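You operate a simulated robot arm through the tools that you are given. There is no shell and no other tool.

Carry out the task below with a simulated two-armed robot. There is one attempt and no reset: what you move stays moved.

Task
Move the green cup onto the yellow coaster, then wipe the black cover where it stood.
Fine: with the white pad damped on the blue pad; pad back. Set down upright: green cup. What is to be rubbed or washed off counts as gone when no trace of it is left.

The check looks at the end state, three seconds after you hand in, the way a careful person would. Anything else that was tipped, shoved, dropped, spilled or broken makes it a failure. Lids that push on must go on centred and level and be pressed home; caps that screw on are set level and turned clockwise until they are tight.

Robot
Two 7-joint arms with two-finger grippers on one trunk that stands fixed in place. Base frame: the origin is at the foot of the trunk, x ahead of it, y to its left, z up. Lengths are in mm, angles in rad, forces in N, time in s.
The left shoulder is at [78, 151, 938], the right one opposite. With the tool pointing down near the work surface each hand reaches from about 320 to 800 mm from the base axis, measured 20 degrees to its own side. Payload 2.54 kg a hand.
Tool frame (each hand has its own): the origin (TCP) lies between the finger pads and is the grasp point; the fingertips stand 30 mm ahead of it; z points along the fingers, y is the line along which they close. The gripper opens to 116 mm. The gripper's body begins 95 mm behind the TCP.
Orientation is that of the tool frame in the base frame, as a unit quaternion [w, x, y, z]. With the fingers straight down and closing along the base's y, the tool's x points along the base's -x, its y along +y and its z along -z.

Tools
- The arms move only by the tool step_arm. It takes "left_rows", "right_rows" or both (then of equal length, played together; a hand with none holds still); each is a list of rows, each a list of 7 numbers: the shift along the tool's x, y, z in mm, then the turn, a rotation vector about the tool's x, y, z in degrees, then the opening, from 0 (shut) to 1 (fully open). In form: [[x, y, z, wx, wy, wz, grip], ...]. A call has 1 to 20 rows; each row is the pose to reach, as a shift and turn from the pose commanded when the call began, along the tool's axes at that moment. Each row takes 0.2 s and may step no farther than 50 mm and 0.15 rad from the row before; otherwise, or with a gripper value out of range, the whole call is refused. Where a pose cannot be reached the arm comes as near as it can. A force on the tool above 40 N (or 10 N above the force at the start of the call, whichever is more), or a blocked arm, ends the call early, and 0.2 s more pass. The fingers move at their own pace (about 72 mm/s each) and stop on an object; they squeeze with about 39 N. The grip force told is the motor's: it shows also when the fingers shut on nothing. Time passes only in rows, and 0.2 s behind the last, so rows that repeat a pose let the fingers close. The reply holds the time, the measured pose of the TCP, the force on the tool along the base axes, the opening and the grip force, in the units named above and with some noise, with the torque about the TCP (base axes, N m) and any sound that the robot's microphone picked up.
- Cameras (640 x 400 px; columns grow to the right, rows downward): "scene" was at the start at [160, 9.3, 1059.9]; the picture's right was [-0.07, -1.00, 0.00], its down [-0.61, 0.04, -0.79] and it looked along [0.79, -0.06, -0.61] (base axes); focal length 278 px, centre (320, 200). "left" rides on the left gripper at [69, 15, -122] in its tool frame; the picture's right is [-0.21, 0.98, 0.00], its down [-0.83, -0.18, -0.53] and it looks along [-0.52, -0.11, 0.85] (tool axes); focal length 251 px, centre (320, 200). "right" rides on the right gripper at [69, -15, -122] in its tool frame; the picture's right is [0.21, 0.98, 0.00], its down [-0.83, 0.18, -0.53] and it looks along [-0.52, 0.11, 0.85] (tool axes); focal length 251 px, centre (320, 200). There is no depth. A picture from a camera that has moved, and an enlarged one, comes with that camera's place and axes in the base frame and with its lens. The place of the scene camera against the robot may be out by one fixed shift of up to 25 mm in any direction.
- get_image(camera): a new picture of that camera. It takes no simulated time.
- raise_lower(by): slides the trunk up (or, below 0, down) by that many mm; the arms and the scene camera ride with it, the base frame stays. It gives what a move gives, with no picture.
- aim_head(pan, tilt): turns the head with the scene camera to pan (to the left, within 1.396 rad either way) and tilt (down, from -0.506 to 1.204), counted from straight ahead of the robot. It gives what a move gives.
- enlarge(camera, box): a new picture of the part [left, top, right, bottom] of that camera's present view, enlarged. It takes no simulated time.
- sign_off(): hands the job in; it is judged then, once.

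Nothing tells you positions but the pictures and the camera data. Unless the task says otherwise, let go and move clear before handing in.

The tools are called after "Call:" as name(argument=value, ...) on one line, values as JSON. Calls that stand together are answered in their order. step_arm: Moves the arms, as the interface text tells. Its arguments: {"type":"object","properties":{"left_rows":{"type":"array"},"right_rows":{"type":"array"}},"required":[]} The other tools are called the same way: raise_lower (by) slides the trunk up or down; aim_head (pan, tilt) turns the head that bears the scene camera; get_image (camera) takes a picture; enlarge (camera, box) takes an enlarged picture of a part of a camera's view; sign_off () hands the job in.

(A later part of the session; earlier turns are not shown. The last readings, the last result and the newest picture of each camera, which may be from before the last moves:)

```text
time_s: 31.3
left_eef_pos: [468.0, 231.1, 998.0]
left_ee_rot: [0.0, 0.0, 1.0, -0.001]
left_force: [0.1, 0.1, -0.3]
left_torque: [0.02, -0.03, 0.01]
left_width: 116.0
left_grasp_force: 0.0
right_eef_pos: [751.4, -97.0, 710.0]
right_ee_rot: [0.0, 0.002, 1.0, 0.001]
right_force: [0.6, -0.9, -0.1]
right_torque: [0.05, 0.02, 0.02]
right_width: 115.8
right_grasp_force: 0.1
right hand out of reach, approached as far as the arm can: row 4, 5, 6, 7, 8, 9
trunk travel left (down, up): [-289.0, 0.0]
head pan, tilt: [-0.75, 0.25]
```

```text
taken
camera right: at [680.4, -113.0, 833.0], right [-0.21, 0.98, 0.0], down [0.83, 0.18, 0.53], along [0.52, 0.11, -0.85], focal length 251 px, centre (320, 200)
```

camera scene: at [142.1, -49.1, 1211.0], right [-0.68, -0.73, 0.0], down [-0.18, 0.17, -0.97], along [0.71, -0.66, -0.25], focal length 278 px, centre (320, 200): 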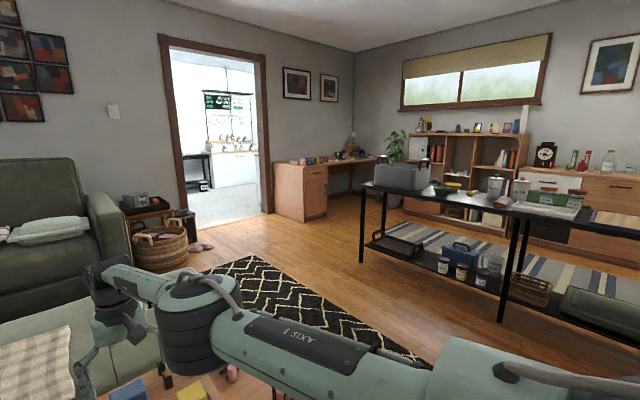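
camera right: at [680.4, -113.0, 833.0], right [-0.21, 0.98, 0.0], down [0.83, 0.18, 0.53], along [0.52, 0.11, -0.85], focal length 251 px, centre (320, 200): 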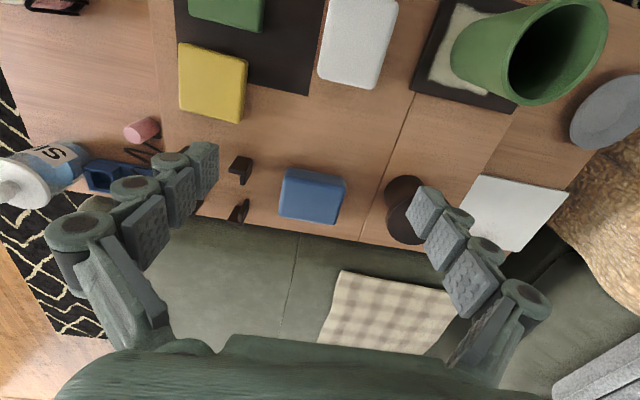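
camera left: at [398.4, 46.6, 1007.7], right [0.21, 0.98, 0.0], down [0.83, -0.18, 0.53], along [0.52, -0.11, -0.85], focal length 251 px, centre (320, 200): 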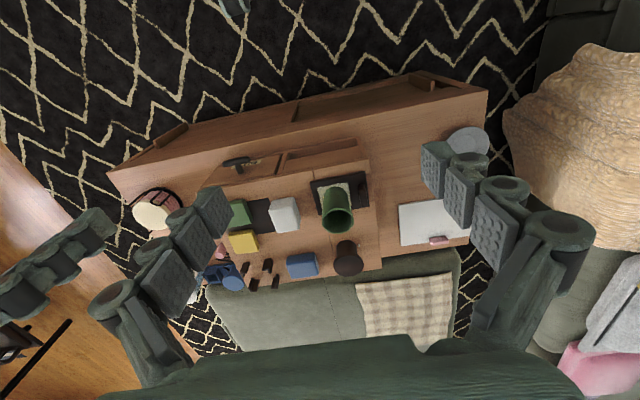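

Now the right hand reaches (751, −97) vertically with the arm almost straight; a lower trunk and a forward pitch will cover the blue pad. While here, I'll take close-ups from this viewpoint to refine positions.

Call:
enlarge(camera="right", box=[400, 0, 640, 130])

Call:
enlarge(camera="right", box=[170, 30, 370, 240])

Call:
enlarge(camera="right", box=[300, 0, 440, 100])

```text
2.67 times, centred on (520, 65) of right
camera zoom: at [680.4, -113.0, 833.0], right [-0.21, 0.98, 0.0], down [0.83, 0.18, 0.53], along [0.52, 0.11, -0.85], focal length 670 px, centre (-213, 560)
```

zoom: 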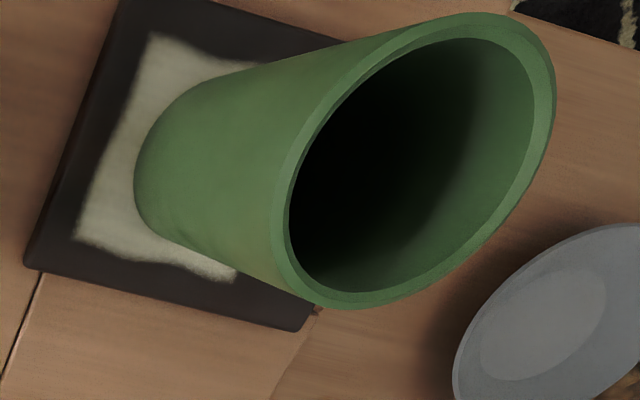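

```text
1.90 times, centred on (270, 135) of right
camera zoom: at [680.4, -113.0, 833.0], right [-0.21, 0.98, 0.0], down [0.83, 0.18, 0.53], along [0.52, 0.11, -0.85], focal length 479 px, centre (415, 324)
```

zoom: 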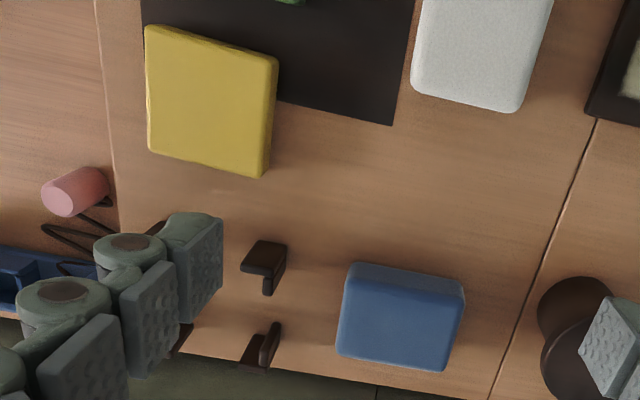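

```text
4.00 times, centred on (370, 50) of right
camera zoom: at [680.4, -113.0, 833.0], right [-0.21, 0.98, 0.0], down [0.83, 0.18, 0.53], along [0.52, 0.11, -0.85], focal length 1006 px, centre (120, 800)
```

zoom: 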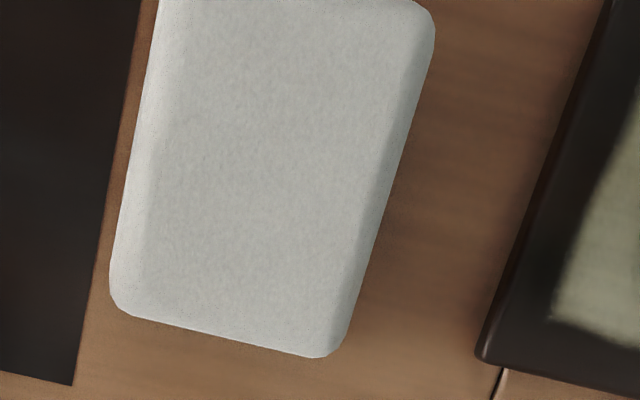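

Refined estimates from three views: chest top z≈569, cover top z≈576 (x 619–700, y −20–87), stain x 631–690, y −10–53, cup axis (657, 23) with rim z≈663. The yellow coaster is centred at (736, −203.5) with top z≈584, the white pad at (676, −86) with top z≈607, and the blue pad at (831, −92) with top z≈598. I'll retract upward, lower the trunk and check that the posture holds.

Call:
step_arm(right_rows=[[0, 0, -40, 0, 0, 0, 1], [20, -20, -80, 0, 0, 0, 1], [50, -45, -110, 0, 0, 0, 1], [85, -75, -130, 0, 0, 0, 1], [120, -110, -150, 0, 0, 0, 1], [145, -145, -170, 0, 0, 0, 1], [150, -160, -190, 0, 0, 0, 1], [150, -160, -190, 0, 0, 0, 1]])

Call:
raise_lower(by=-214)

Call:
get_image(camera="scene")

```text
refused: row 4 steps farther than a row can; nothing moved
```

```text
time_s: 32.8
left_eef_pos: [468.0, 233.4, 856.0]
left_ee_rot: [0.001, 0.0, 1.0, 0.0]
left_force: [1.2, -0.5, 0.4]
left_torque: [0.0, -0.01, 0.01]
left_width: 116.0
left_grasp_force: 0.0
right_eef_pos: [752.5, -96.2, 579.0]
right_ee_rot: [0.001, 0.001, 1.0, 0.0]
right_force: [-7.0, -0.6, 15.1]
right_torque: [-0.08, 0.15, -0.07]
right_width: 116.2
right_grasp_force: 0.1
trunk travel left (down, up): [-148.0, 141.0]
head pan, tilt: [-0.75, 0.25]
stopped: the force on the tool passed its limit at 54 N (the readings are from after the stop); the commanded pose is now the measured one
```

```text
taken
camera scene: at [140.4, -48.0, 1069.6], right [-0.68, -0.73, 0.0], down [-0.18, 0.17, -0.97], along [0.71, -0.66, -0.25], focal length 278 px, centre (320, 200)
```

scene: 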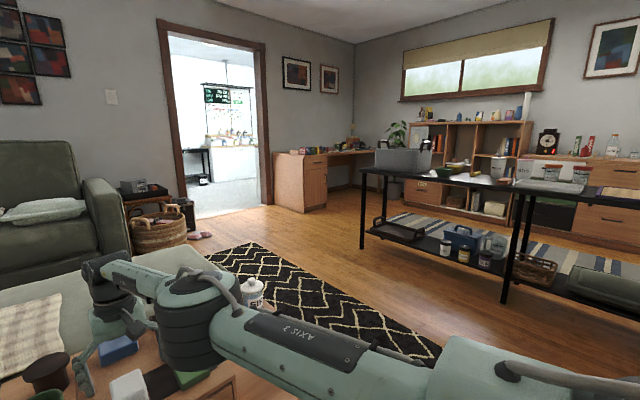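

The arm rows were refused but the trunk still went down, and the open fingertips touched the bare chest top. I should not have bundled those calls. I'll lift straight up right away and then check that nothing moved.

Call:
step_arm(right_rows=[[0, 0, -30, 0, 0, 0, 1], [0, 0, -60, 0, 0, 0, 1], [0, 0, -100, 0, 0, 0, 1], [0, 0, -100, 0, 0, 0, 1]])

Call:
get_image(camera="right")

```text
time_s: 33.8
left_eef_pos: [466.6, 233.5, 858.4]
left_ee_rot: [0.0, 0.0, 1.0, 0.0]
left_force: [0.4, 0.4, 0.6]
left_torque: [-0.03, -0.01, 0.03]
left_width: 116.2
left_grasp_force: 0.1
right_eef_pos: [758.6, -100.0, 678.5]
right_ee_rot: [-0.002, 0.001, 1.0, 0.0]
right_force: [-1.1, 0.8, 0.4]
right_torque: [0.03, 0.0, 0.03]
right_width: 116.2
right_grasp_force: 0.1
right hand out of reach, approached as far as the arm can: row 2, 3, 4
trunk travel left (down, up): [-148.0, 141.0]
head pan, tilt: [-0.75, 0.25]
```

```text
taken
camera right: at [688.3, -115.7, 799.8], right [-0.21, 0.98, 0.0], down [0.83, 0.18, 0.53], along [0.52, 0.11, -0.85], focal length 251 px, centre (320, 200)
```

right: 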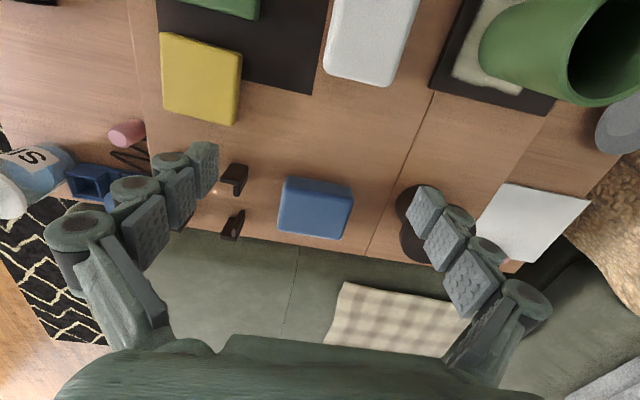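

The hand is clear again. I'll zoom in to check that nothing shifted and look at the speck near the brackets.

Call:
enlarge(camera="right", box=[140, 0, 440, 250])

Call:
enlarge(camera="right", box=[190, 140, 270, 250])

Call:
aim_head(pan=-0.073, tilt=0.656)

Call:
get_image(camera="scene")

```text
1.60 times, centred on (290, 125) of right
camera zoom: at [688.3, -115.7, 799.8], right [-0.21, 0.98, 0.0], down [0.83, 0.18, 0.53], along [0.52, 0.11, -0.85], focal length 402 px, centre (368, 320)
```

zoom: 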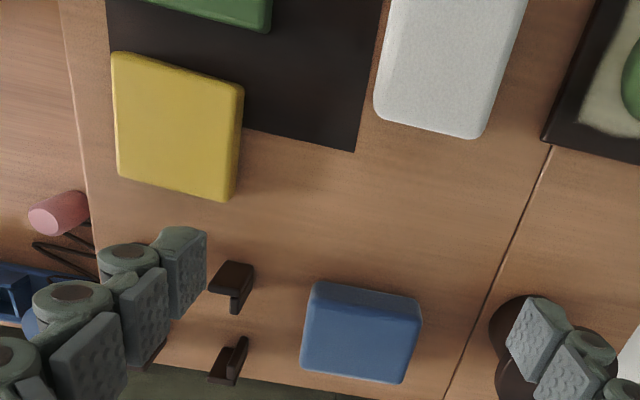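

```text
3.64 times, centred on (230, 195) of right
camera zoom: at [688.3, -115.7, 799.8], right [-0.21, 0.98, 0.0], down [0.83, 0.18, 0.53], along [0.52, 0.11, -0.85], focal length 914 px, centre (647, 218)
```

zoom: 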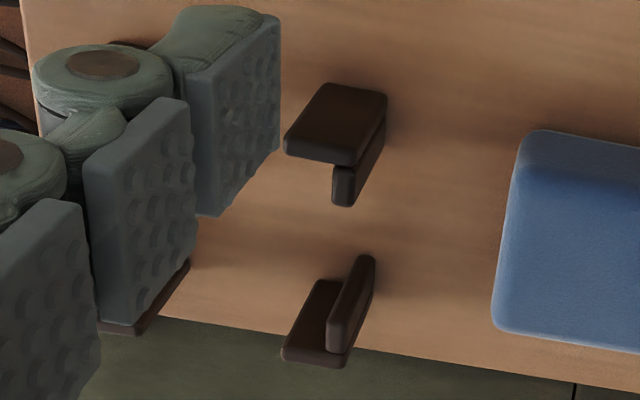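

```text
time_s: 34.8
left_eef_pos: [467.4, 233.0, 855.4]
left_ee_rot: [0.0, 0.001, 1.0, 0.0]
left_force: [0.4, 0.1, -0.3]
left_torque: [0.01, -0.02, -0.02]
left_width: 115.9
left_grasp_force: 0.0
right_eef_pos: [758.1, -100.6, 676.9]
right_ee_rot: [-0.001, 0.0, 1.0, 0.001]
right_force: [0.3, -0.6, 0.4]
right_torque: [0.01, -0.02, -0.02]
right_width: 116.2
right_grasp_force: 0.1
trunk travel left (down, up): [-148.0, 141.0]
head pan, tilt: [-0.073, 0.656]
```

```text
taken
camera scene: at [160.0, 9.3, 1032.6], right [-0.07, -1.0, 0.0], down [-0.61, 0.05, -0.79], along [0.79, -0.06, -0.61], focal length 278 px, centre (320, 200)
```

scene: 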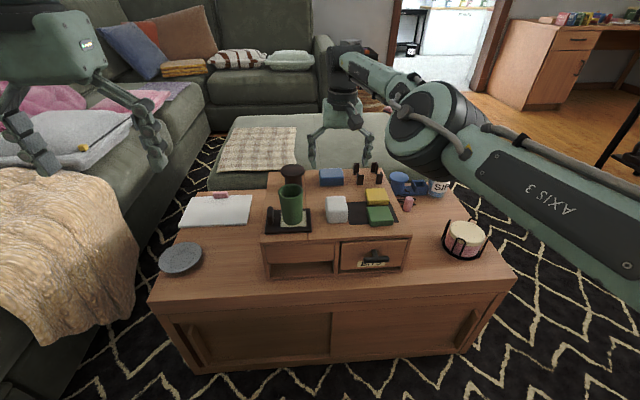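

Everything is where it was. To settle the chest height, I'll close the fingers and gently touch the bare wood between the white and blue pads.

Call:
step_arm(right_rows=[[0, 0, 0, 0, 0, 0, 0], [0, 0, 0, 0, 0, 0, 0], [0, 0, 0, 0, 0, 0, 0], [0, 0, 20, 0, 0, 0, 0], [0, 0, 40, 0, 0, 0, 0], [0, 0, 60, 0, 0, 0, 0], [0, 0, 70, 0, 0, 0, 0], [0, 0, 70, 0, 0, 0, 0]])

```text
time_s: 36.6
left_eef_pos: [467.7, 233.5, 855.5]
left_ee_rot: [-0.001, 0.0, 1.0, 0.0]
left_force: [0.7, -0.7, 0.5]
left_torque: [0.02, 0.01, -0.02]
left_width: 116.3
left_grasp_force: 0.1
right_eef_pos: [756.1, -99.8, 604.9]
right_ee_rot: [0.001, 0.0, 1.0, 0.0]
right_force: [-0.4, -0.2, 0.2]
right_torque: [-0.01, 0.0, 0.01]
right_width: 0.1
right_grasp_force: 28.5
right hand out of reach, approached as far as the arm can: row 7
trunk travel left (down, up): [-148.0, 141.0]
head pan, tilt: [-0.073, 0.656]
```

No contact at z 605 yet. I'll step back 15 mm in x (near the reach limit) and continue down in small steps.

Call:
step_arm(right_rows=[[15, 0, 3, 0, 0, 0, 0], [15, 0, 6, 0, 0, 0, 0], [15, 0, 9, 0, 0, 0, 0], [15, 0, 12, 0, 0, 0, 0], [15, 0, 12, 0, 0, 0, 0]])

```text
time_s: 37.8
left_eef_pos: [467.4, 233.3, 857.6]
left_ee_rot: [0.0, 0.0, 1.0, 0.001]
left_force: [-0.1, 0.2, -0.7]
left_torque: [-0.03, 0.01, 0.03]
left_width: 115.9
left_grasp_force: 0.0
right_eef_pos: [743.2, -100.7, 596.0]
right_ee_rot: [0.002, 0.0, 1.0, 0.0]
right_force: [-2.9, -0.6, 6.9]
right_torque: [-0.01, 0.14, -0.02]
right_width: 6.3
right_grasp_force: 28.3
trunk travel left (down, up): [-148.0, 141.0]
head pan, tilt: [-0.073, 0.656]
```

Contact at tip height ≈567, which confirms the chest top at about z 568. I'll lift away and examine the cover's tab, since the left finger must clear it when grasping the cup.

Call:
step_arm(right_rows=[[0, 0, -20, 0, 0, 0, 0.3], [0, 0, -60, 0, 0, 0, 0.6], [20, 0, -100, 0, 0, 0, 0.7], [40, 0, -130, 0, 0, 0, 0.7], [40, 0, -130, 0, 0, 0, 0.7]])

Call:
enlarge(camera="scene", box=[258, 180, 322, 240])

Call:
get_image(camera="right")

```text
time_s: 39.0
left_eef_pos: [467.5, 233.7, 856.9]
left_ee_rot: [0.0, 0.0, 1.0, 0.0]
left_force: [-0.7, -0.4, 0.2]
left_torque: [0.02, 0.0, -0.01]
left_width: 116.2
left_grasp_force: 0.1
right_eef_pos: [701.0, -100.4, 726.5]
right_ee_rot: [0.001, 0.0, 1.0, 0.0]
right_force: [0.7, 0.8, 0.4]
right_torque: [0.01, -0.04, -0.01]
right_width: 81.1
right_grasp_force: 0.1
trunk travel left (down, up): [-148.0, 141.0]
head pan, tilt: [-0.073, 0.656]
```

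```text
6.67 times, centred on (290, 210) of scene
camera zoom: at [159.9, 9.3, 1032.6], right [-0.07, -1.0, 0.0], down [-0.61, 0.04, -0.79], along [0.79, -0.06, -0.61], focal length 1855 px, centre (520, 133)
```

zoom: 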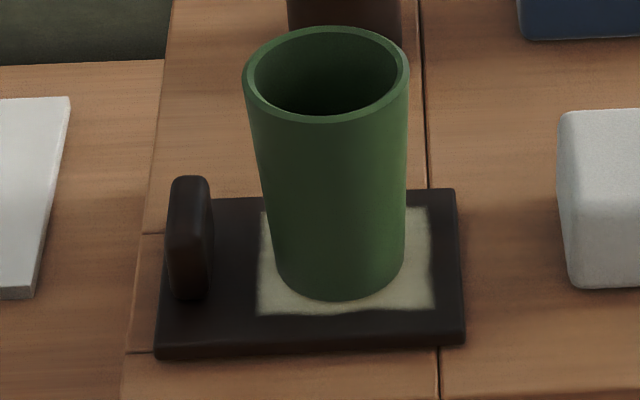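

```text
taken
camera right: at [630.6, -115.8, 848.4], right [-0.21, 0.98, 0.0], down [0.82, 0.18, 0.54], along [0.52, 0.11, -0.84], focal length 251 px, centre (320, 200)
```

right: 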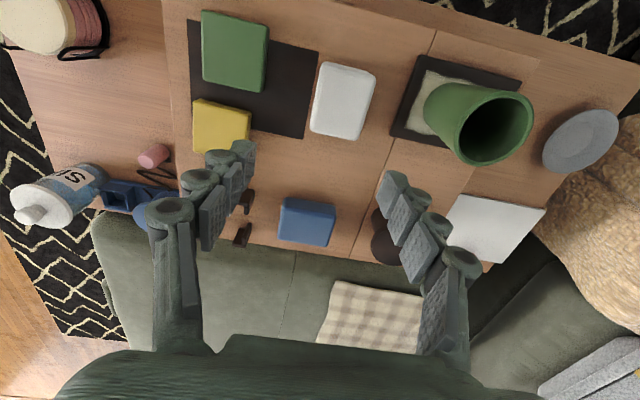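

The tab's top is around z 605, so gripping the cup high (TCP z≈645, tips above 612) clears it. I'll move over the cup with a partial opening and check alignment before going down.

Call:
step_arm(right_rows=[[11, 31, 0, 0, 0, 0, 0.64], [22, 62, 0, 0, 0, 0, 0.64], [33, 93, 0, 0, 0, 0, 0.64], [44, 123, 0, 0, 0, 0, 0.64], [44, 123, 0, 0, 0, 0, 0.64], [44, 123, 0, 0, 0, 0, 0.64]])

Call:
get_image(camera="right")

Call:
get_image(camera="scene")

```text
time_s: 40.4
left_eef_pos: [467.9, 235.2, 854.7]
left_ee_rot: [-0.001, -0.001, 1.0, 0.0]
left_force: [1.0, 0.0, 0.5]
left_torque: [-0.02, 0.03, -0.03]
left_width: 115.9
left_grasp_force: 0.1
right_eef_pos: [658.8, 22.8, 724.7]
right_ee_rot: [0.002, 0.0, 1.0, -0.001]
right_force: [-0.9, 0.3, 0.2]
right_torque: [-0.04, 0.02, 0.02]
right_width: 74.3
right_grasp_force: 0.1
trunk travel left (down, up): [-148.0, 141.0]
head pan, tilt: [-0.073, 0.656]
```

```text
taken
camera right: at [589.0, 6.8, 846.7], right [-0.21, 0.98, 0.0], down [0.83, 0.18, 0.54], along [0.52, 0.11, -0.84], focal length 251 px, centre (320, 200)
```

right: 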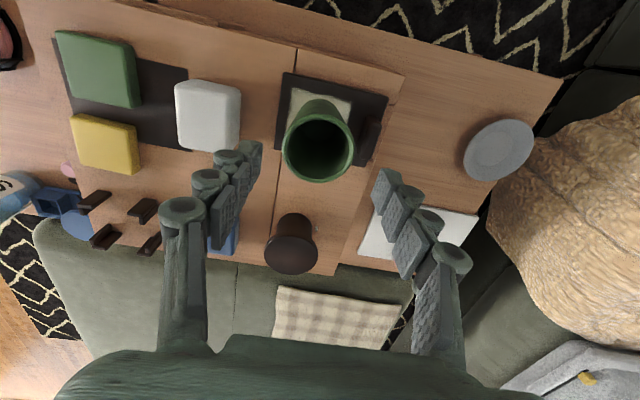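

```text
taken
camera scene: at [160.0, 9.3, 1032.5], right [-0.07, -1.0, 0.0], down [-0.61, 0.04, -0.79], along [0.79, -0.06, -0.61], focal length 278 px, centre (320, 200)
```

scene: 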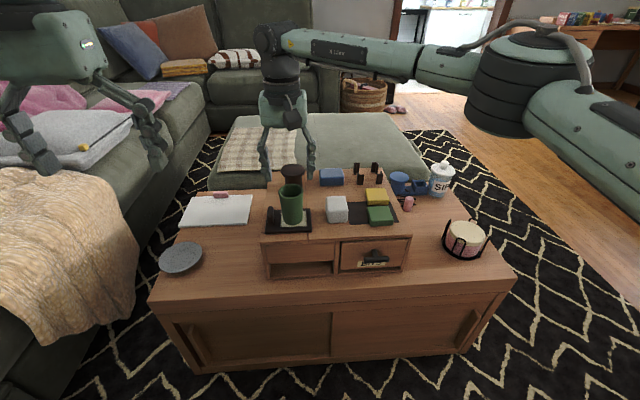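

Call:
enlarge(camera="right", box=[240, 60, 420, 200])

```text
2.86 times, centred on (330, 130) of right
camera zoom: at [589.0, 6.8, 846.7], right [-0.21, 0.98, 0.0], down [0.83, 0.18, 0.54], along [0.52, 0.11, -0.84], focal length 718 px, centre (291, 400)
```

zoom: 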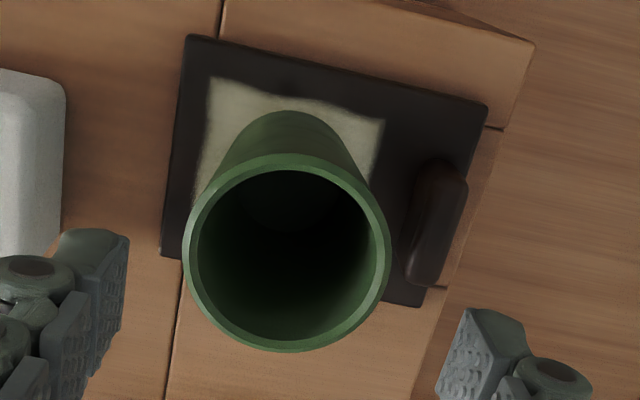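

The cup axis comes out at (657, 21), and the hand is at (659, 23), so it's well aligned. Going straight down to z≈645 with the fingers still open.

Call:
step_arm(right_rows=[[1, -1, 27, 0, 0, 0, 0.64], [1, -1, 54, 0, 0, 0, 0.64], [1, -1, 70, 0, 0, 0, 0.64], [1, -1, 80, 0, 0, 0, 0.64], [1, -1, 80, 0, 0, 0, 0.64]])

Call:
get_image(camera="right")

Call:
enlarge(camera="scene", box=[240, 140, 340, 240])

```text
time_s: 41.6
left_eef_pos: [467.6, 232.4, 856.5]
left_ee_rot: [-0.001, 0.001, 1.0, 0.0]
left_force: [-0.6, -0.2, 0.3]
left_torque: [-0.04, 0.0, 0.0]
left_width: 116.0
left_grasp_force: 0.0
right_eef_pos: [657.7, 19.4, 644.9]
right_ee_rot: [0.001, -0.001, 1.0, 0.0]
right_force: [0.2, -0.3, -0.1]
right_torque: [0.01, -0.01, 0.0]
right_width: 74.2
right_grasp_force: 0.0
trunk travel left (down, up): [-148.0, 141.0]
head pan, tilt: [-0.073, 0.656]
```

```text
taken
camera right: at [588.0, 5.3, 767.0], right [-0.21, 0.98, 0.0], down [0.83, 0.18, 0.54], along [0.52, 0.11, -0.84], focal length 251 px, centre (320, 200)
```

right: 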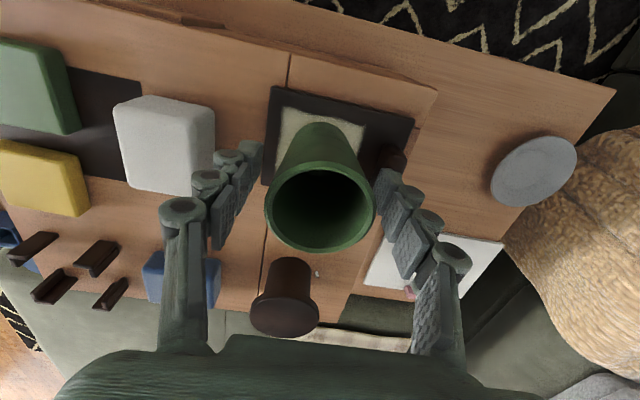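

```text
4.00 times, centred on (290, 190) of scene
camera zoom: at [160.0, 9.3, 1032.5], right [-0.07, -1.0, 0.0], down [-0.61, 0.04, -0.79], along [0.79, -0.06, -0.61], focal length 1113 px, centre (440, 240)
```

zoom: 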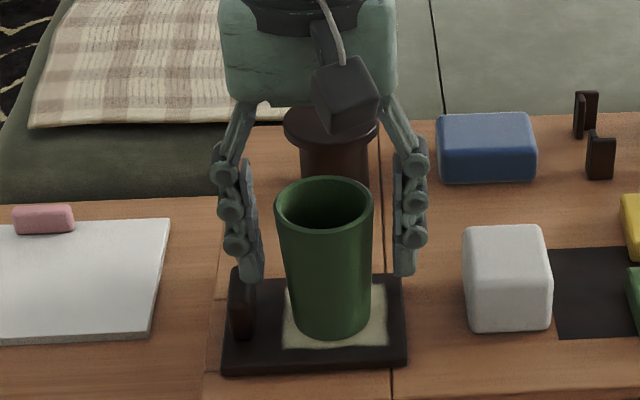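

The fingers straddle the cup evenly with no contact force. Closing on the cup now.

Call:
step_arm(right_rows=[[0, 0, 0, 0, 0, 0, 0.5], [0, 0, 0, 0, 0, 0, 0.3], [0, 0, 0, 0, 0, 0, 0], [0, 0, 0, 0, 0, 0, 0], [0, 0, 0, 0, 0, 0, 0]])

Call:
get_image(camera="right")

```text
time_s: 42.8
left_eef_pos: [466.8, 233.2, 855.2]
left_ee_rot: [-0.001, 0.0, 1.0, 0.0]
left_force: [0.5, -0.2, -0.3]
left_torque: [0.0, 0.0, 0.01]
left_width: 116.1
left_grasp_force: 0.1
right_eef_pos: [658.6, 21.0, 645.3]
right_ee_rot: [0.0, 0.0, 1.0, 0.0]
right_force: [0.0, -0.1, -0.2]
right_torque: [-0.01, -0.01, -0.01]
right_width: 49.9
right_grasp_force: 38.9
trunk travel left (down, up): [-148.0, 141.0]
head pan, tilt: [-0.073, 0.656]
```

```text
taken
camera right: at [588.0, 5.3, 767.2], right [-0.21, 0.98, 0.0], down [0.83, 0.18, 0.54], along [0.52, 0.11, -0.84], focal length 251 px, centre (320, 200)
```

right: 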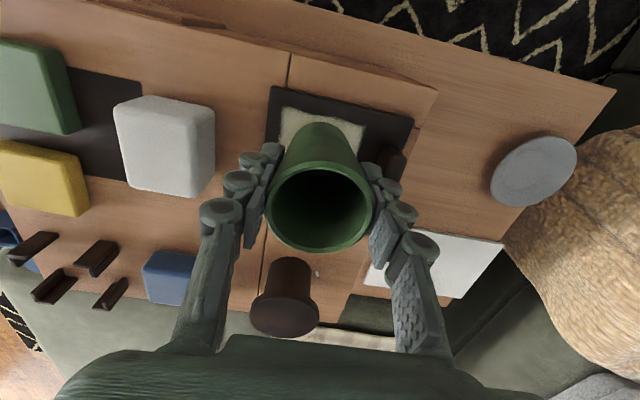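

Firm grip at 50 mm width. Lifting gently straight up.

Call:
step_arm(right_rows=[[0, 0, -5, 0, 0, 0, 0], [0, 0, -15, 0, 0, 0, 0], [0, 0, -30, 0, 0, 0, 0], [0, 0, -48, 0, 0, 0, 0], [0, 0, -60, 0, 0, 0, 0], [0, 0, -65, 0, 0, 0, 0], [0, 0, -65, 0, 0, 0, 0]])

Call:
get_image(camera="scene")

Call:
enlarge(camera="scene", box=[240, 140, 340, 240])

```text
time_s: 44.4
left_eef_pos: [467.6, 232.4, 854.9]
left_ee_rot: [0.0, 0.001, 1.0, 0.0]
left_force: [-0.2, -0.1, 0.0]
left_torque: [0.02, -0.02, -0.02]
left_width: 116.1
left_grasp_force: 0.1
right_eef_pos: [657.4, 21.6, 709.4]
right_ee_rot: [0.001, 0.0, 1.0, 0.0]
right_force: [-0.2, 0.3, -0.4]
right_torque: [0.03, 0.0, 0.04]
right_width: 50.3
right_grasp_force: 39.0
trunk travel left (down, up): [-148.0, 141.0]
head pan, tilt: [-0.073, 0.656]
```

```text
taken
camera scene: at [160.1, 9.3, 1032.5], right [-0.07, -1.0, 0.0], down [-0.61, 0.04, -0.79], along [0.79, -0.06, -0.61], focal length 278 px, centre (320, 200)
```

scene: 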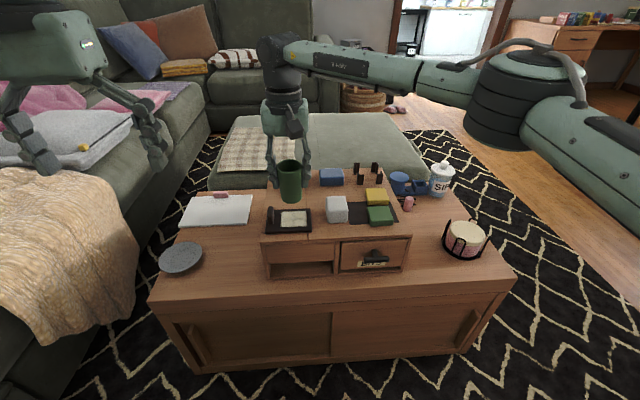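

```text
4.00 times, centred on (290, 190) of scene
camera zoom: at [160.1, 9.3, 1032.5], right [-0.07, -1.0, 0.0], down [-0.61, 0.04, -0.79], along [0.79, -0.06, -0.61], focal length 1113 px, centre (440, 240)
```

zoom: 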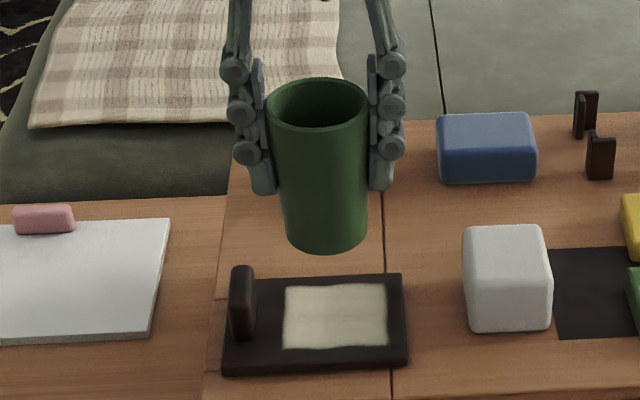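

The cup is up and upright, leaving a square pale patch on the cover. Moving it smoothly across to above the yellow coaster at (735, −203).

Call:
step_arm(right_rows=[[-4, -10, 0, 0, 0, 0, 0], [-11, -32, 0, 0, 0, 0, 0], [-19, -55, 0, 0, 0, 0, 0], [-27, -78, 0, 0, 0, 0, 0], [-35, -101, 0, 0, 0, 0, 0], [-43, -124, 0, 0, 0, 0, 0], [-51, -147, 0, 0, 0, 0, 0], [-59, -170, 0, 0, 0, 0, 0], [-67, -193, 0, 0, 0, 0, 0], [-74, -212, 0, 0, 0, 0, 0], [-78, -222, 0, 0, 0, 0, 0], [-78, -224, 0, 0, 0, 0, 0], [-78, -224, 0, 0, 0, 0, 0]])

Call:
get_image(camera="right")

Call:
enlarge(camera="scene", box=[320, 120, 440, 240])

```text
time_s: 47.2
left_eef_pos: [467.8, 232.3, 854.7]
left_ee_rot: [-0.001, 0.001, 1.0, -0.001]
left_force: [0.0, 0.1, -0.2]
left_torque: [-0.03, 0.02, 0.01]
left_width: 116.0
left_grasp_force: 0.0
right_eef_pos: [733.9, -202.9, 708.8]
right_ee_rot: [0.0, 0.0, 1.0, 0.0]
right_force: [0.1, -0.7, -0.4]
right_torque: [0.01, -0.02, 0.03]
right_width: 50.0
right_grasp_force: 38.2
trunk travel left (down, up): [-148.0, 141.0]
head pan, tilt: [-0.073, 0.656]
```

```text
taken
camera right: at [664.1, -218.9, 831.9], right [-0.21, 0.98, 0.0], down [0.83, 0.18, 0.54], along [0.52, 0.11, -0.84], focal length 251 px, centre (320, 200)
```

right: 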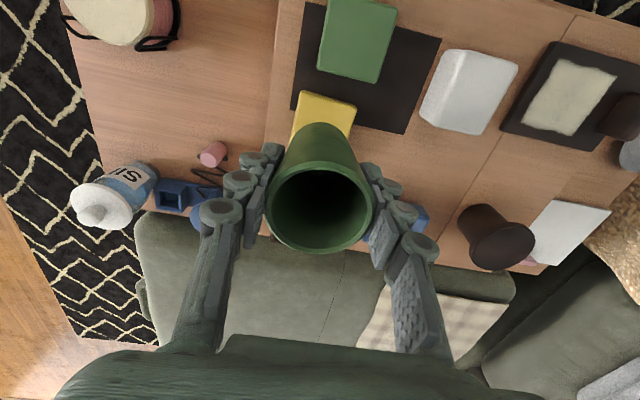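

```text
3.33 times, centred on (380, 180) of scene
camera zoom: at [160.1, 9.3, 1032.5], right [-0.07, -1.0, 0.0], down [-0.61, 0.04, -0.79], along [0.79, -0.06, -0.61], focal length 928 px, centre (120, 267)
```

zoom: 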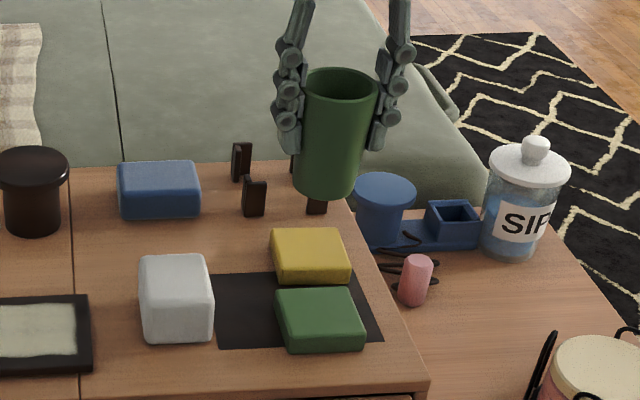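

Cup is centred over the coaster within a couple of millimetres. Lowering most of the way with a 2 mm forward correction.

Call:
step_arm(right_rows=[[-2, 0, 8, 0, 0, 0, 0], [-2, 0, 20, 0, 0, 0, 0], [-2, 0, 33, 0, 0, 0, 0], [-2, 0, 42, 0, 0, 0, 0], [-2, 0, 48, 0, 0, 0, 0], [-2, 0, 48, 0, 0, 0, 0]])

Call:
get_image(camera="right")

Call:
enlarge(camera="scene", box=[340, 140, 420, 230])

```text
time_s: 48.6
left_eef_pos: [466.8, 233.2, 856.0]
left_ee_rot: [-0.001, 0.0, 1.0, 0.0]
left_force: [0.1, -0.6, 0.4]
left_torque: [-0.01, -0.03, 0.03]
left_width: 115.8
left_grasp_force: 0.1
right_eef_pos: [737.3, -203.7, 661.2]
right_ee_rot: [0.0, 0.0, 1.0, -0.001]
right_force: [0.1, -0.7, -0.6]
right_torque: [0.0, 0.0, 0.01]
right_width: 50.1
right_grasp_force: 38.9
trunk travel left (down, up): [-148.0, 141.0]
head pan, tilt: [-0.073, 0.656]
```

```text
taken
camera right: at [667.5, -218.3, 783.5], right [-0.21, 0.98, 0.0], down [0.83, 0.18, 0.53], along [0.52, 0.11, -0.84], focal length 251 px, centre (320, 200)
```

right: 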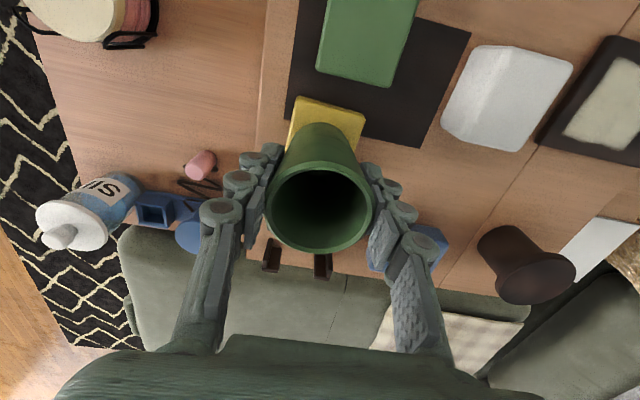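

```text
4.44 times, centred on (380, 185) of scene
camera zoom: at [160.1, 9.3, 1032.5], right [-0.07, -1.0, 0.0], down [-0.61, 0.04, -0.79], along [0.79, -0.06, -0.61], focal length 1237 px, centre (53, 267)
```

zoom: 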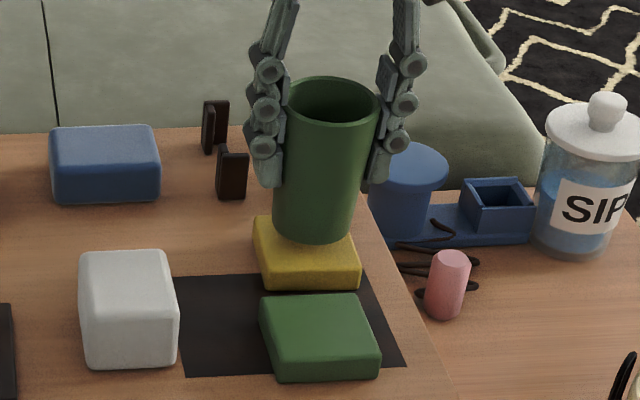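

Call:
enlarge(camera="scene", box=[350, 170, 400, 220])

Call:
enlarge(camera="right", box=[260, 80, 390, 180])

```text
8.00 times, centred on (375, 195) of scene
camera zoom: at [160.1, 9.3, 1032.5], right [-0.07, -1.0, 0.0], down [-0.61, 0.04, -0.79], along [0.79, -0.06, -0.61], focal length 2226 px, centre (-120, 240)
```

zoom: 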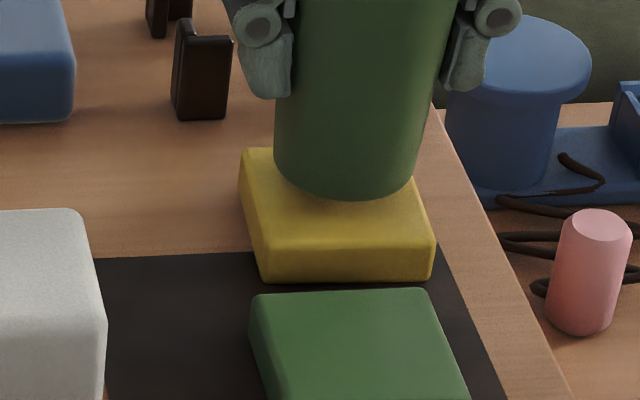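

```text
4.00 times, centred on (325, 130) of right
camera zoom: at [667.5, -218.3, 783.5], right [-0.21, 0.98, 0.0], down [0.83, 0.18, 0.53], along [0.52, 0.11, -0.84], focal length 1006 px, centre (300, 480)
```

zoom: 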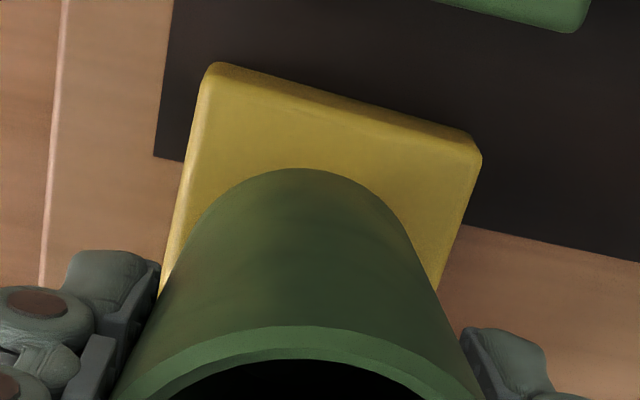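

Both views say the cup is a few millimetres too far back and slightly right of the coaster's centre. I'll correct by −5 mm in x and +2 mm in y before lowering.

Call:
step_arm(right_rows=[[2.5, 1, 0, 0, 0, 0, 0], [5, 2, 0, 0, 0, 0, 0], [5, 2, 0, 0, 0, 0, 0]])

Call:
enlarge(camera="scene", box=[350, 170, 400, 220])

Call:
enlarge(camera="right", box=[260, 80, 390, 180])

```text
time_s: 49.4
left_eef_pos: [467.8, 233.0, 855.1]
left_ee_rot: [-0.001, 0.0, 1.0, 0.0]
left_force: [-0.5, -0.4, 0.7]
left_torque: [0.03, -0.03, 0.02]
left_width: 116.0
left_grasp_force: 0.1
right_eef_pos: [732.7, -200.5, 661.8]
right_ee_rot: [0.001, 0.0, 1.0, 0.0]
right_force: [-0.2, -0.8, -0.7]
right_torque: [-0.01, 0.02, 0.0]
right_width: 50.1
right_grasp_force: 39.1
trunk travel left (down, up): [-148.0, 141.0]
head pan, tilt: [-0.073, 0.656]
```

```text
8.00 times, centred on (375, 195) of scene
camera zoom: at [160.1, 9.3, 1032.5], right [-0.07, -1.0, 0.0], down [-0.61, 0.04, -0.79], along [0.79, -0.06, -0.61], focal length 2226 px, centre (-120, 240)
```

zoom: 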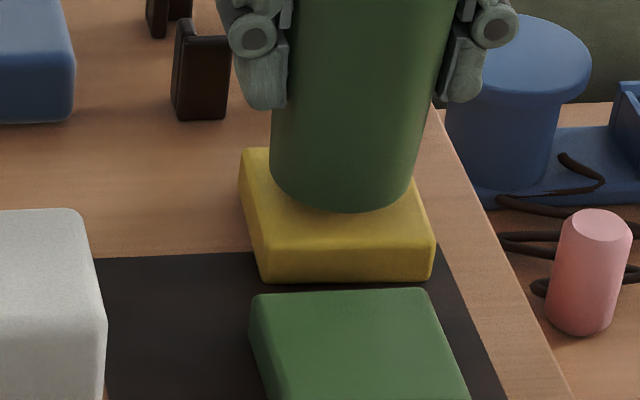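

```text
4.00 times, centred on (325, 130) of right
camera zoom: at [662.0, -215.8, 783.1], right [-0.21, 0.98, 0.0], down [0.83, 0.18, 0.53], along [0.52, 0.11, -0.84], focal length 1006 px, centre (300, 480)
```

zoom: 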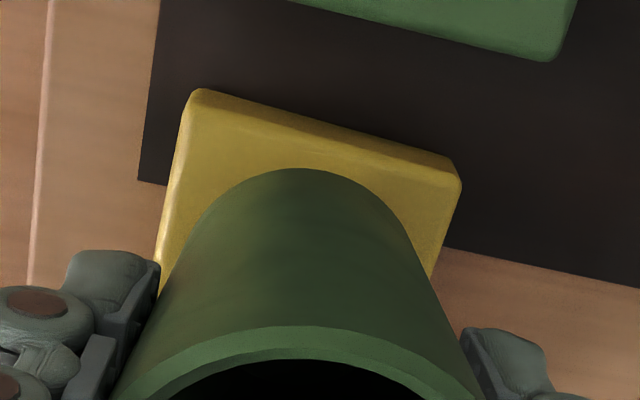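

Better centred now. Lowering in small steps and watching the force.

Call:
step_arm(right_rows=[[0, 0, 2, 0, 0, 0, 0], [0, 0, 4, 0, 0, 0, 0], [0, 0, 6, 0, 0, 0, 0], [0, 0, 6, 0, 0, 0, 0]])

Call:
enlarge(camera="scene", box=[350, 170, 400, 220])

```text
time_s: 50.4
left_eef_pos: [466.7, 233.3, 854.8]
left_ee_rot: [-0.001, 0.0, 1.0, 0.0]
left_force: [0.2, 0.5, -0.4]
left_torque: [0.02, -0.02, -0.05]
left_width: 115.8
left_grasp_force: 0.0
right_eef_pos: [733.0, -201.4, 655.2]
right_ee_rot: [0.001, 0.0, 1.0, 0.0]
right_force: [1.5, -0.2, -1.5]
right_torque: [-0.01, 0.01, -0.01]
right_width: 50.4
right_grasp_force: 38.8
trunk travel left (down, up): [-148.0, 141.0]
head pan, tilt: [-0.073, 0.656]
```

```text
8.00 times, centred on (375, 195) of scene
camera zoom: at [160.1, 9.3, 1032.5], right [-0.07, -1.0, 0.0], down [-0.61, 0.04, -0.79], along [0.79, -0.06, -0.61], focal length 2226 px, centre (-120, 240)
```

zoom: 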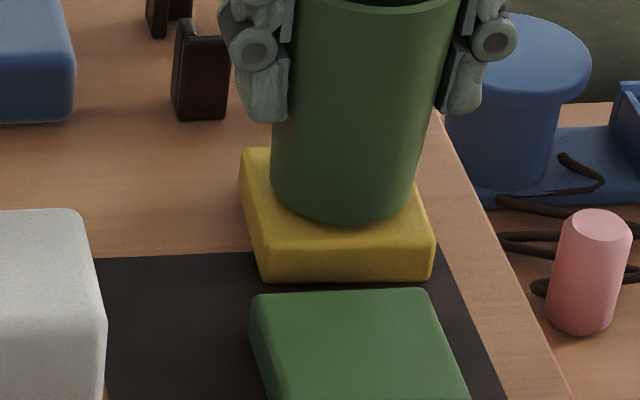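

Call:
step_arm(right_rows=[[0, 0, 1.5, 0, 0, 0, 0], [0, 0, 3, 0, 0, 0, 0], [0, 0, 3, 0, 0, 0, 0]])

```text
time_s: 51.2
left_eef_pos: [466.7, 233.0, 855.8]
left_ee_rot: [0.0, 0.0, 1.0, -0.001]
left_force: [-0.2, -1.2, -0.1]
left_torque: [-0.01, 0.0, -0.01]
left_width: 116.0
left_grasp_force: 0.0
right_eef_pos: [733.4, -202.1, 654.6]
right_ee_rot: [0.001, 0.001, 1.0, 0.0]
right_force: [-0.5, -0.9, 4.0]
right_torque: [-0.1, 0.07, 0.02]
right_width: 50.3
right_grasp_force: 39.3
trunk travel left (down, up): [-148.0, 141.0]
head pan, tilt: [-0.073, 0.656]
```

Contact felt at 4 N, so the cup is resting on the coaster. Opening the fingers gradually.

Call:
step_arm(right_rows=[[0, 0, 0.5, 0, 0, 0, 0], [0, 0, 0.5, 0, 0, 0, 0.45], [0, 0, 0, 0, 0, 0, 0.5], [0, 0, 0, 0, 0, 0, 0.58], [0, 0, 0, 0, 0, 0, 0.64], [0, 0, 0, 0, 0, 0, 0.64]])

Call:
get_image(camera="right")

Call:
enlarge(camera="scene", box=[340, 140, 420, 220])

```text
time_s: 52.6
left_eef_pos: [467.2, 233.0, 856.4]
left_ee_rot: [0.0, 0.0, 1.0, 0.0]
left_force: [-0.5, -0.5, -0.1]
left_torque: [0.0, 0.01, 0.01]
left_width: 116.0
left_grasp_force: 0.1
right_eef_pos: [732.5, -200.5, 652.3]
right_ee_rot: [0.001, 0.0, 1.0, 0.001]
right_force: [-0.1, -0.7, 0.7]
right_torque: [0.01, -0.06, -0.03]
right_width: 74.2
right_grasp_force: 0.1
trunk travel left (down, up): [-148.0, 141.0]
head pan, tilt: [-0.073, 0.656]
```

```text
taken
camera right: at [662.7, -216.4, 774.4], right [-0.21, 0.98, 0.0], down [0.83, 0.18, 0.54], along [0.52, 0.11, -0.84], focal length 251 px, centre (320, 200)
```

right: 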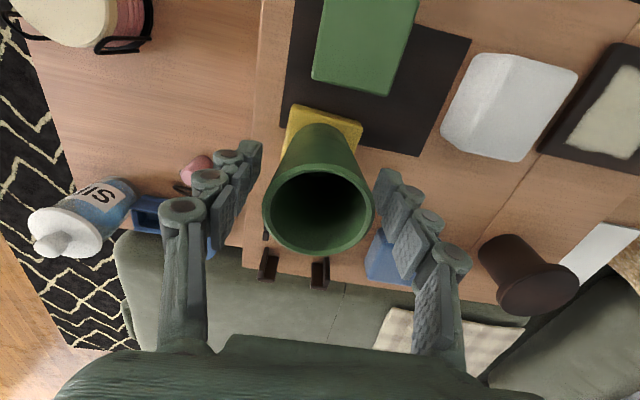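

```text
5.00 times, centred on (380, 180) of scene
camera zoom: at [160.0, 9.3, 1032.5], right [-0.07, -1.0, 0.0], down [-0.61, 0.04, -0.79], along [0.79, -0.06, -0.61], focal length 1391 px, centre (20, 300)
```

zoom: 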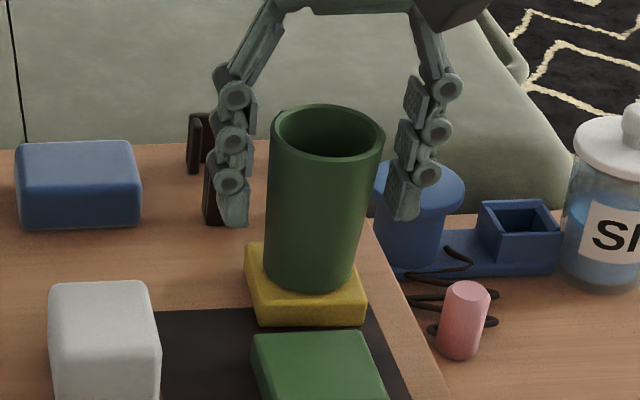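

The cup stands free on the coaster, centred between the open fingers. Rising straight up to clear it.

Call:
step_arm(right_rows=[[0, 0, -10, 0, 0, 0, 0.64], [0, 0, -30, 0, 0, 0, 0.64], [0, 0, -60, 0, 0, 0, 0.64], [0, 0, -90, 0, 0, 0, 0.64], [0, 0, -90, 0, 0, 0, 0.64]])

Call:
get_image(camera="right")

Call:
enlarge(camera="scene", box=[340, 150, 420, 230])

```text
time_s: 53.8
left_eef_pos: [466.9, 233.1, 855.1]
left_ee_rot: [-0.001, 0.0, 1.0, 0.0]
left_force: [0.1, 0.5, 0.8]
left_torque: [0.0, -0.03, 0.01]
left_width: 116.1
left_grasp_force: 0.2
right_eef_pos: [733.4, -202.8, 743.9]
right_ee_rot: [0.001, 0.0, 1.0, -0.001]
right_force: [-0.1, 0.4, 0.4]
right_torque: [0.0, -0.03, -0.01]
right_width: 74.0
right_grasp_force: 0.0
trunk travel left (down, up): [-148.0, 141.0]
head pan, tilt: [-0.073, 0.656]
```

```text
taken
camera right: at [662.9, -217.5, 865.5], right [-0.21, 0.98, 0.0], down [0.83, 0.18, 0.53], along [0.52, 0.11, -0.84], focal length 251 px, centre (320, 200)
```

right: 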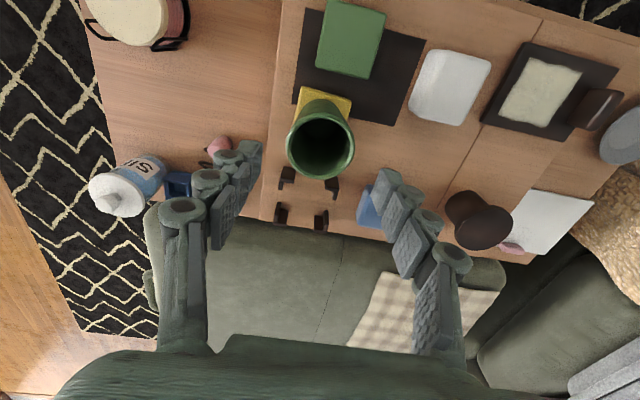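

```text
5.00 times, centred on (380, 190) of scene
camera zoom: at [160.0, 9.4, 1032.5], right [-0.07, -1.0, 0.0], down [-0.61, 0.04, -0.79], along [0.79, -0.06, -0.61], focal length 1391 px, centre (20, 250)
```

zoom: 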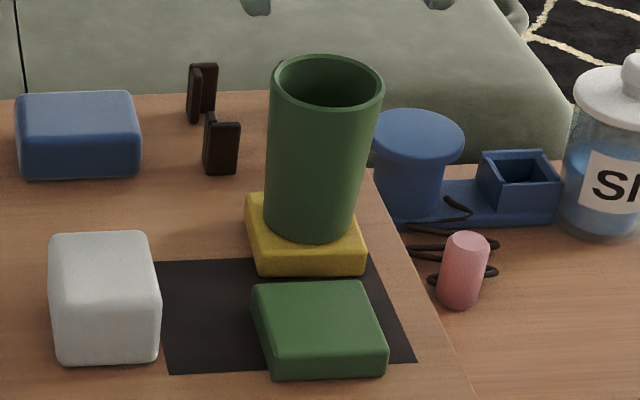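

Cup is upright on the yellow coaster. Next is the white pad: I'll save reference close-ups of its place, then move over it with the tool pitched 25° forward (fingers closing along y).

Call:
enlarge(camera="scene", box=[318, 188, 368, 238])

Call:
enlarge(camera="right", box=[380, 30, 640, 150])

Call:
step_arm(right_rows=[[16, 30, 0, 0, -7, 0, 0.64], [32, 60, 0, 0, -14, 0, 0.64], [48, 90, 0, 0, -21, 0, 0.64], [62, 117, 0, 0, -25, 0, 0.64], [62, 117, 0, 0, -25, 0, 0.64], [62, 117, 0, 0, -25, 0, 0.64]])

```text
8.00 times, centred on (343, 213) of scene
camera zoom: at [160.0, 9.4, 1032.5], right [-0.07, -1.0, 0.0], down [-0.61, 0.04, -0.79], along [0.79, -0.06, -0.61], focal length 2226 px, centre (136, 96)
```

zoom: 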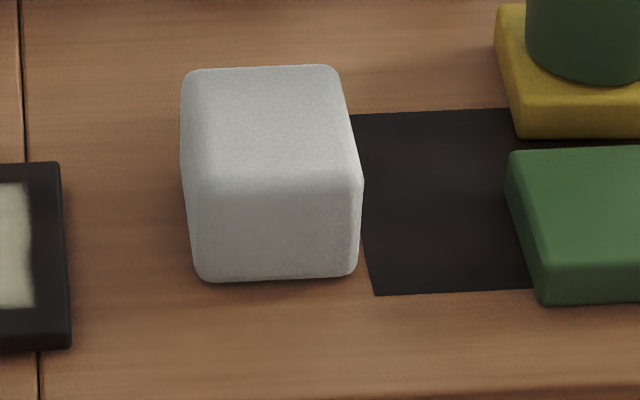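

```text
2.46 times, centred on (510, 90) of right
camera zoom: at [662.9, -217.5, 865.5], right [-0.21, 0.98, 0.0], down [0.83, 0.18, 0.53], along [0.52, 0.11, -0.84], focal length 619 px, centre (-148, 471)
```

zoom: 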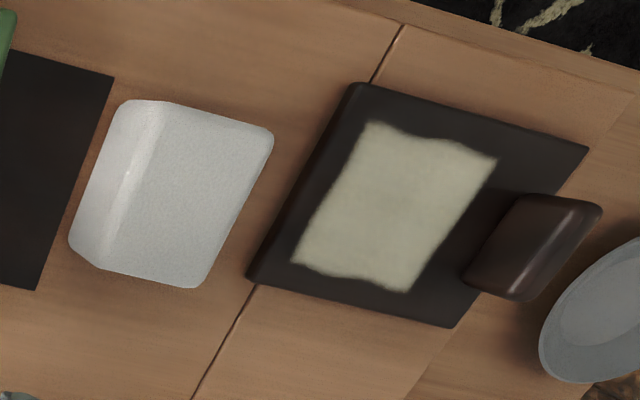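

```text
time_s: 55.2
left_eef_pos: [467.5, 233.6, 856.1]
left_ee_rot: [-0.001, 0.0, 1.0, 0.0]
left_force: [0.4, -0.5, 0.3]
left_torque: [0.01, 0.03, 0.0]
left_width: 116.0
left_grasp_force: 0.1
right_eef_pos: [669.6, -83.9, 740.8]
right_ee_rot: [0.218, 0.0, 0.976, 0.0]
right_force: [0.5, 0.0, 0.4]
right_torque: [0.01, -0.03, -0.02]
right_width: 74.4
right_grasp_force: 0.0
trunk travel left (down, up): [-148.0, 141.0]
head pan, tilt: [-0.073, 0.656]
```

Reference views saved. Now checking what the pitched hand camera sees before descending on the pad.

Call:
get_image(camera="right")

Call:
get_image(camera="scene")

```text
taken
camera right: at [553.6, -98.8, 822.9], right [-0.19, 0.98, -0.09], down [0.52, 0.18, 0.83], along [0.83, 0.11, -0.54], focal length 251 px, centre (320, 200)
```

right: 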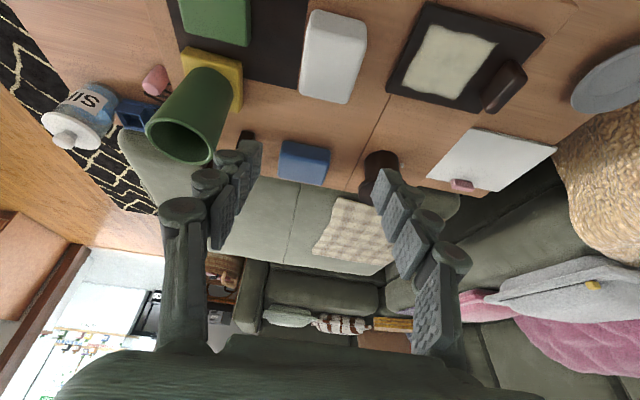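

```text
taken
camera scene: at [160.0, 9.3, 1032.5], right [-0.07, -1.0, 0.0], down [-0.61, 0.04, -0.79], along [0.79, -0.06, -0.61], focal length 278 px, centre (320, 200)
```

scene: 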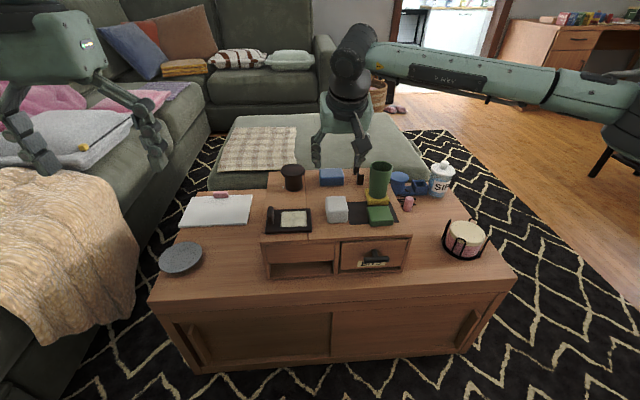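

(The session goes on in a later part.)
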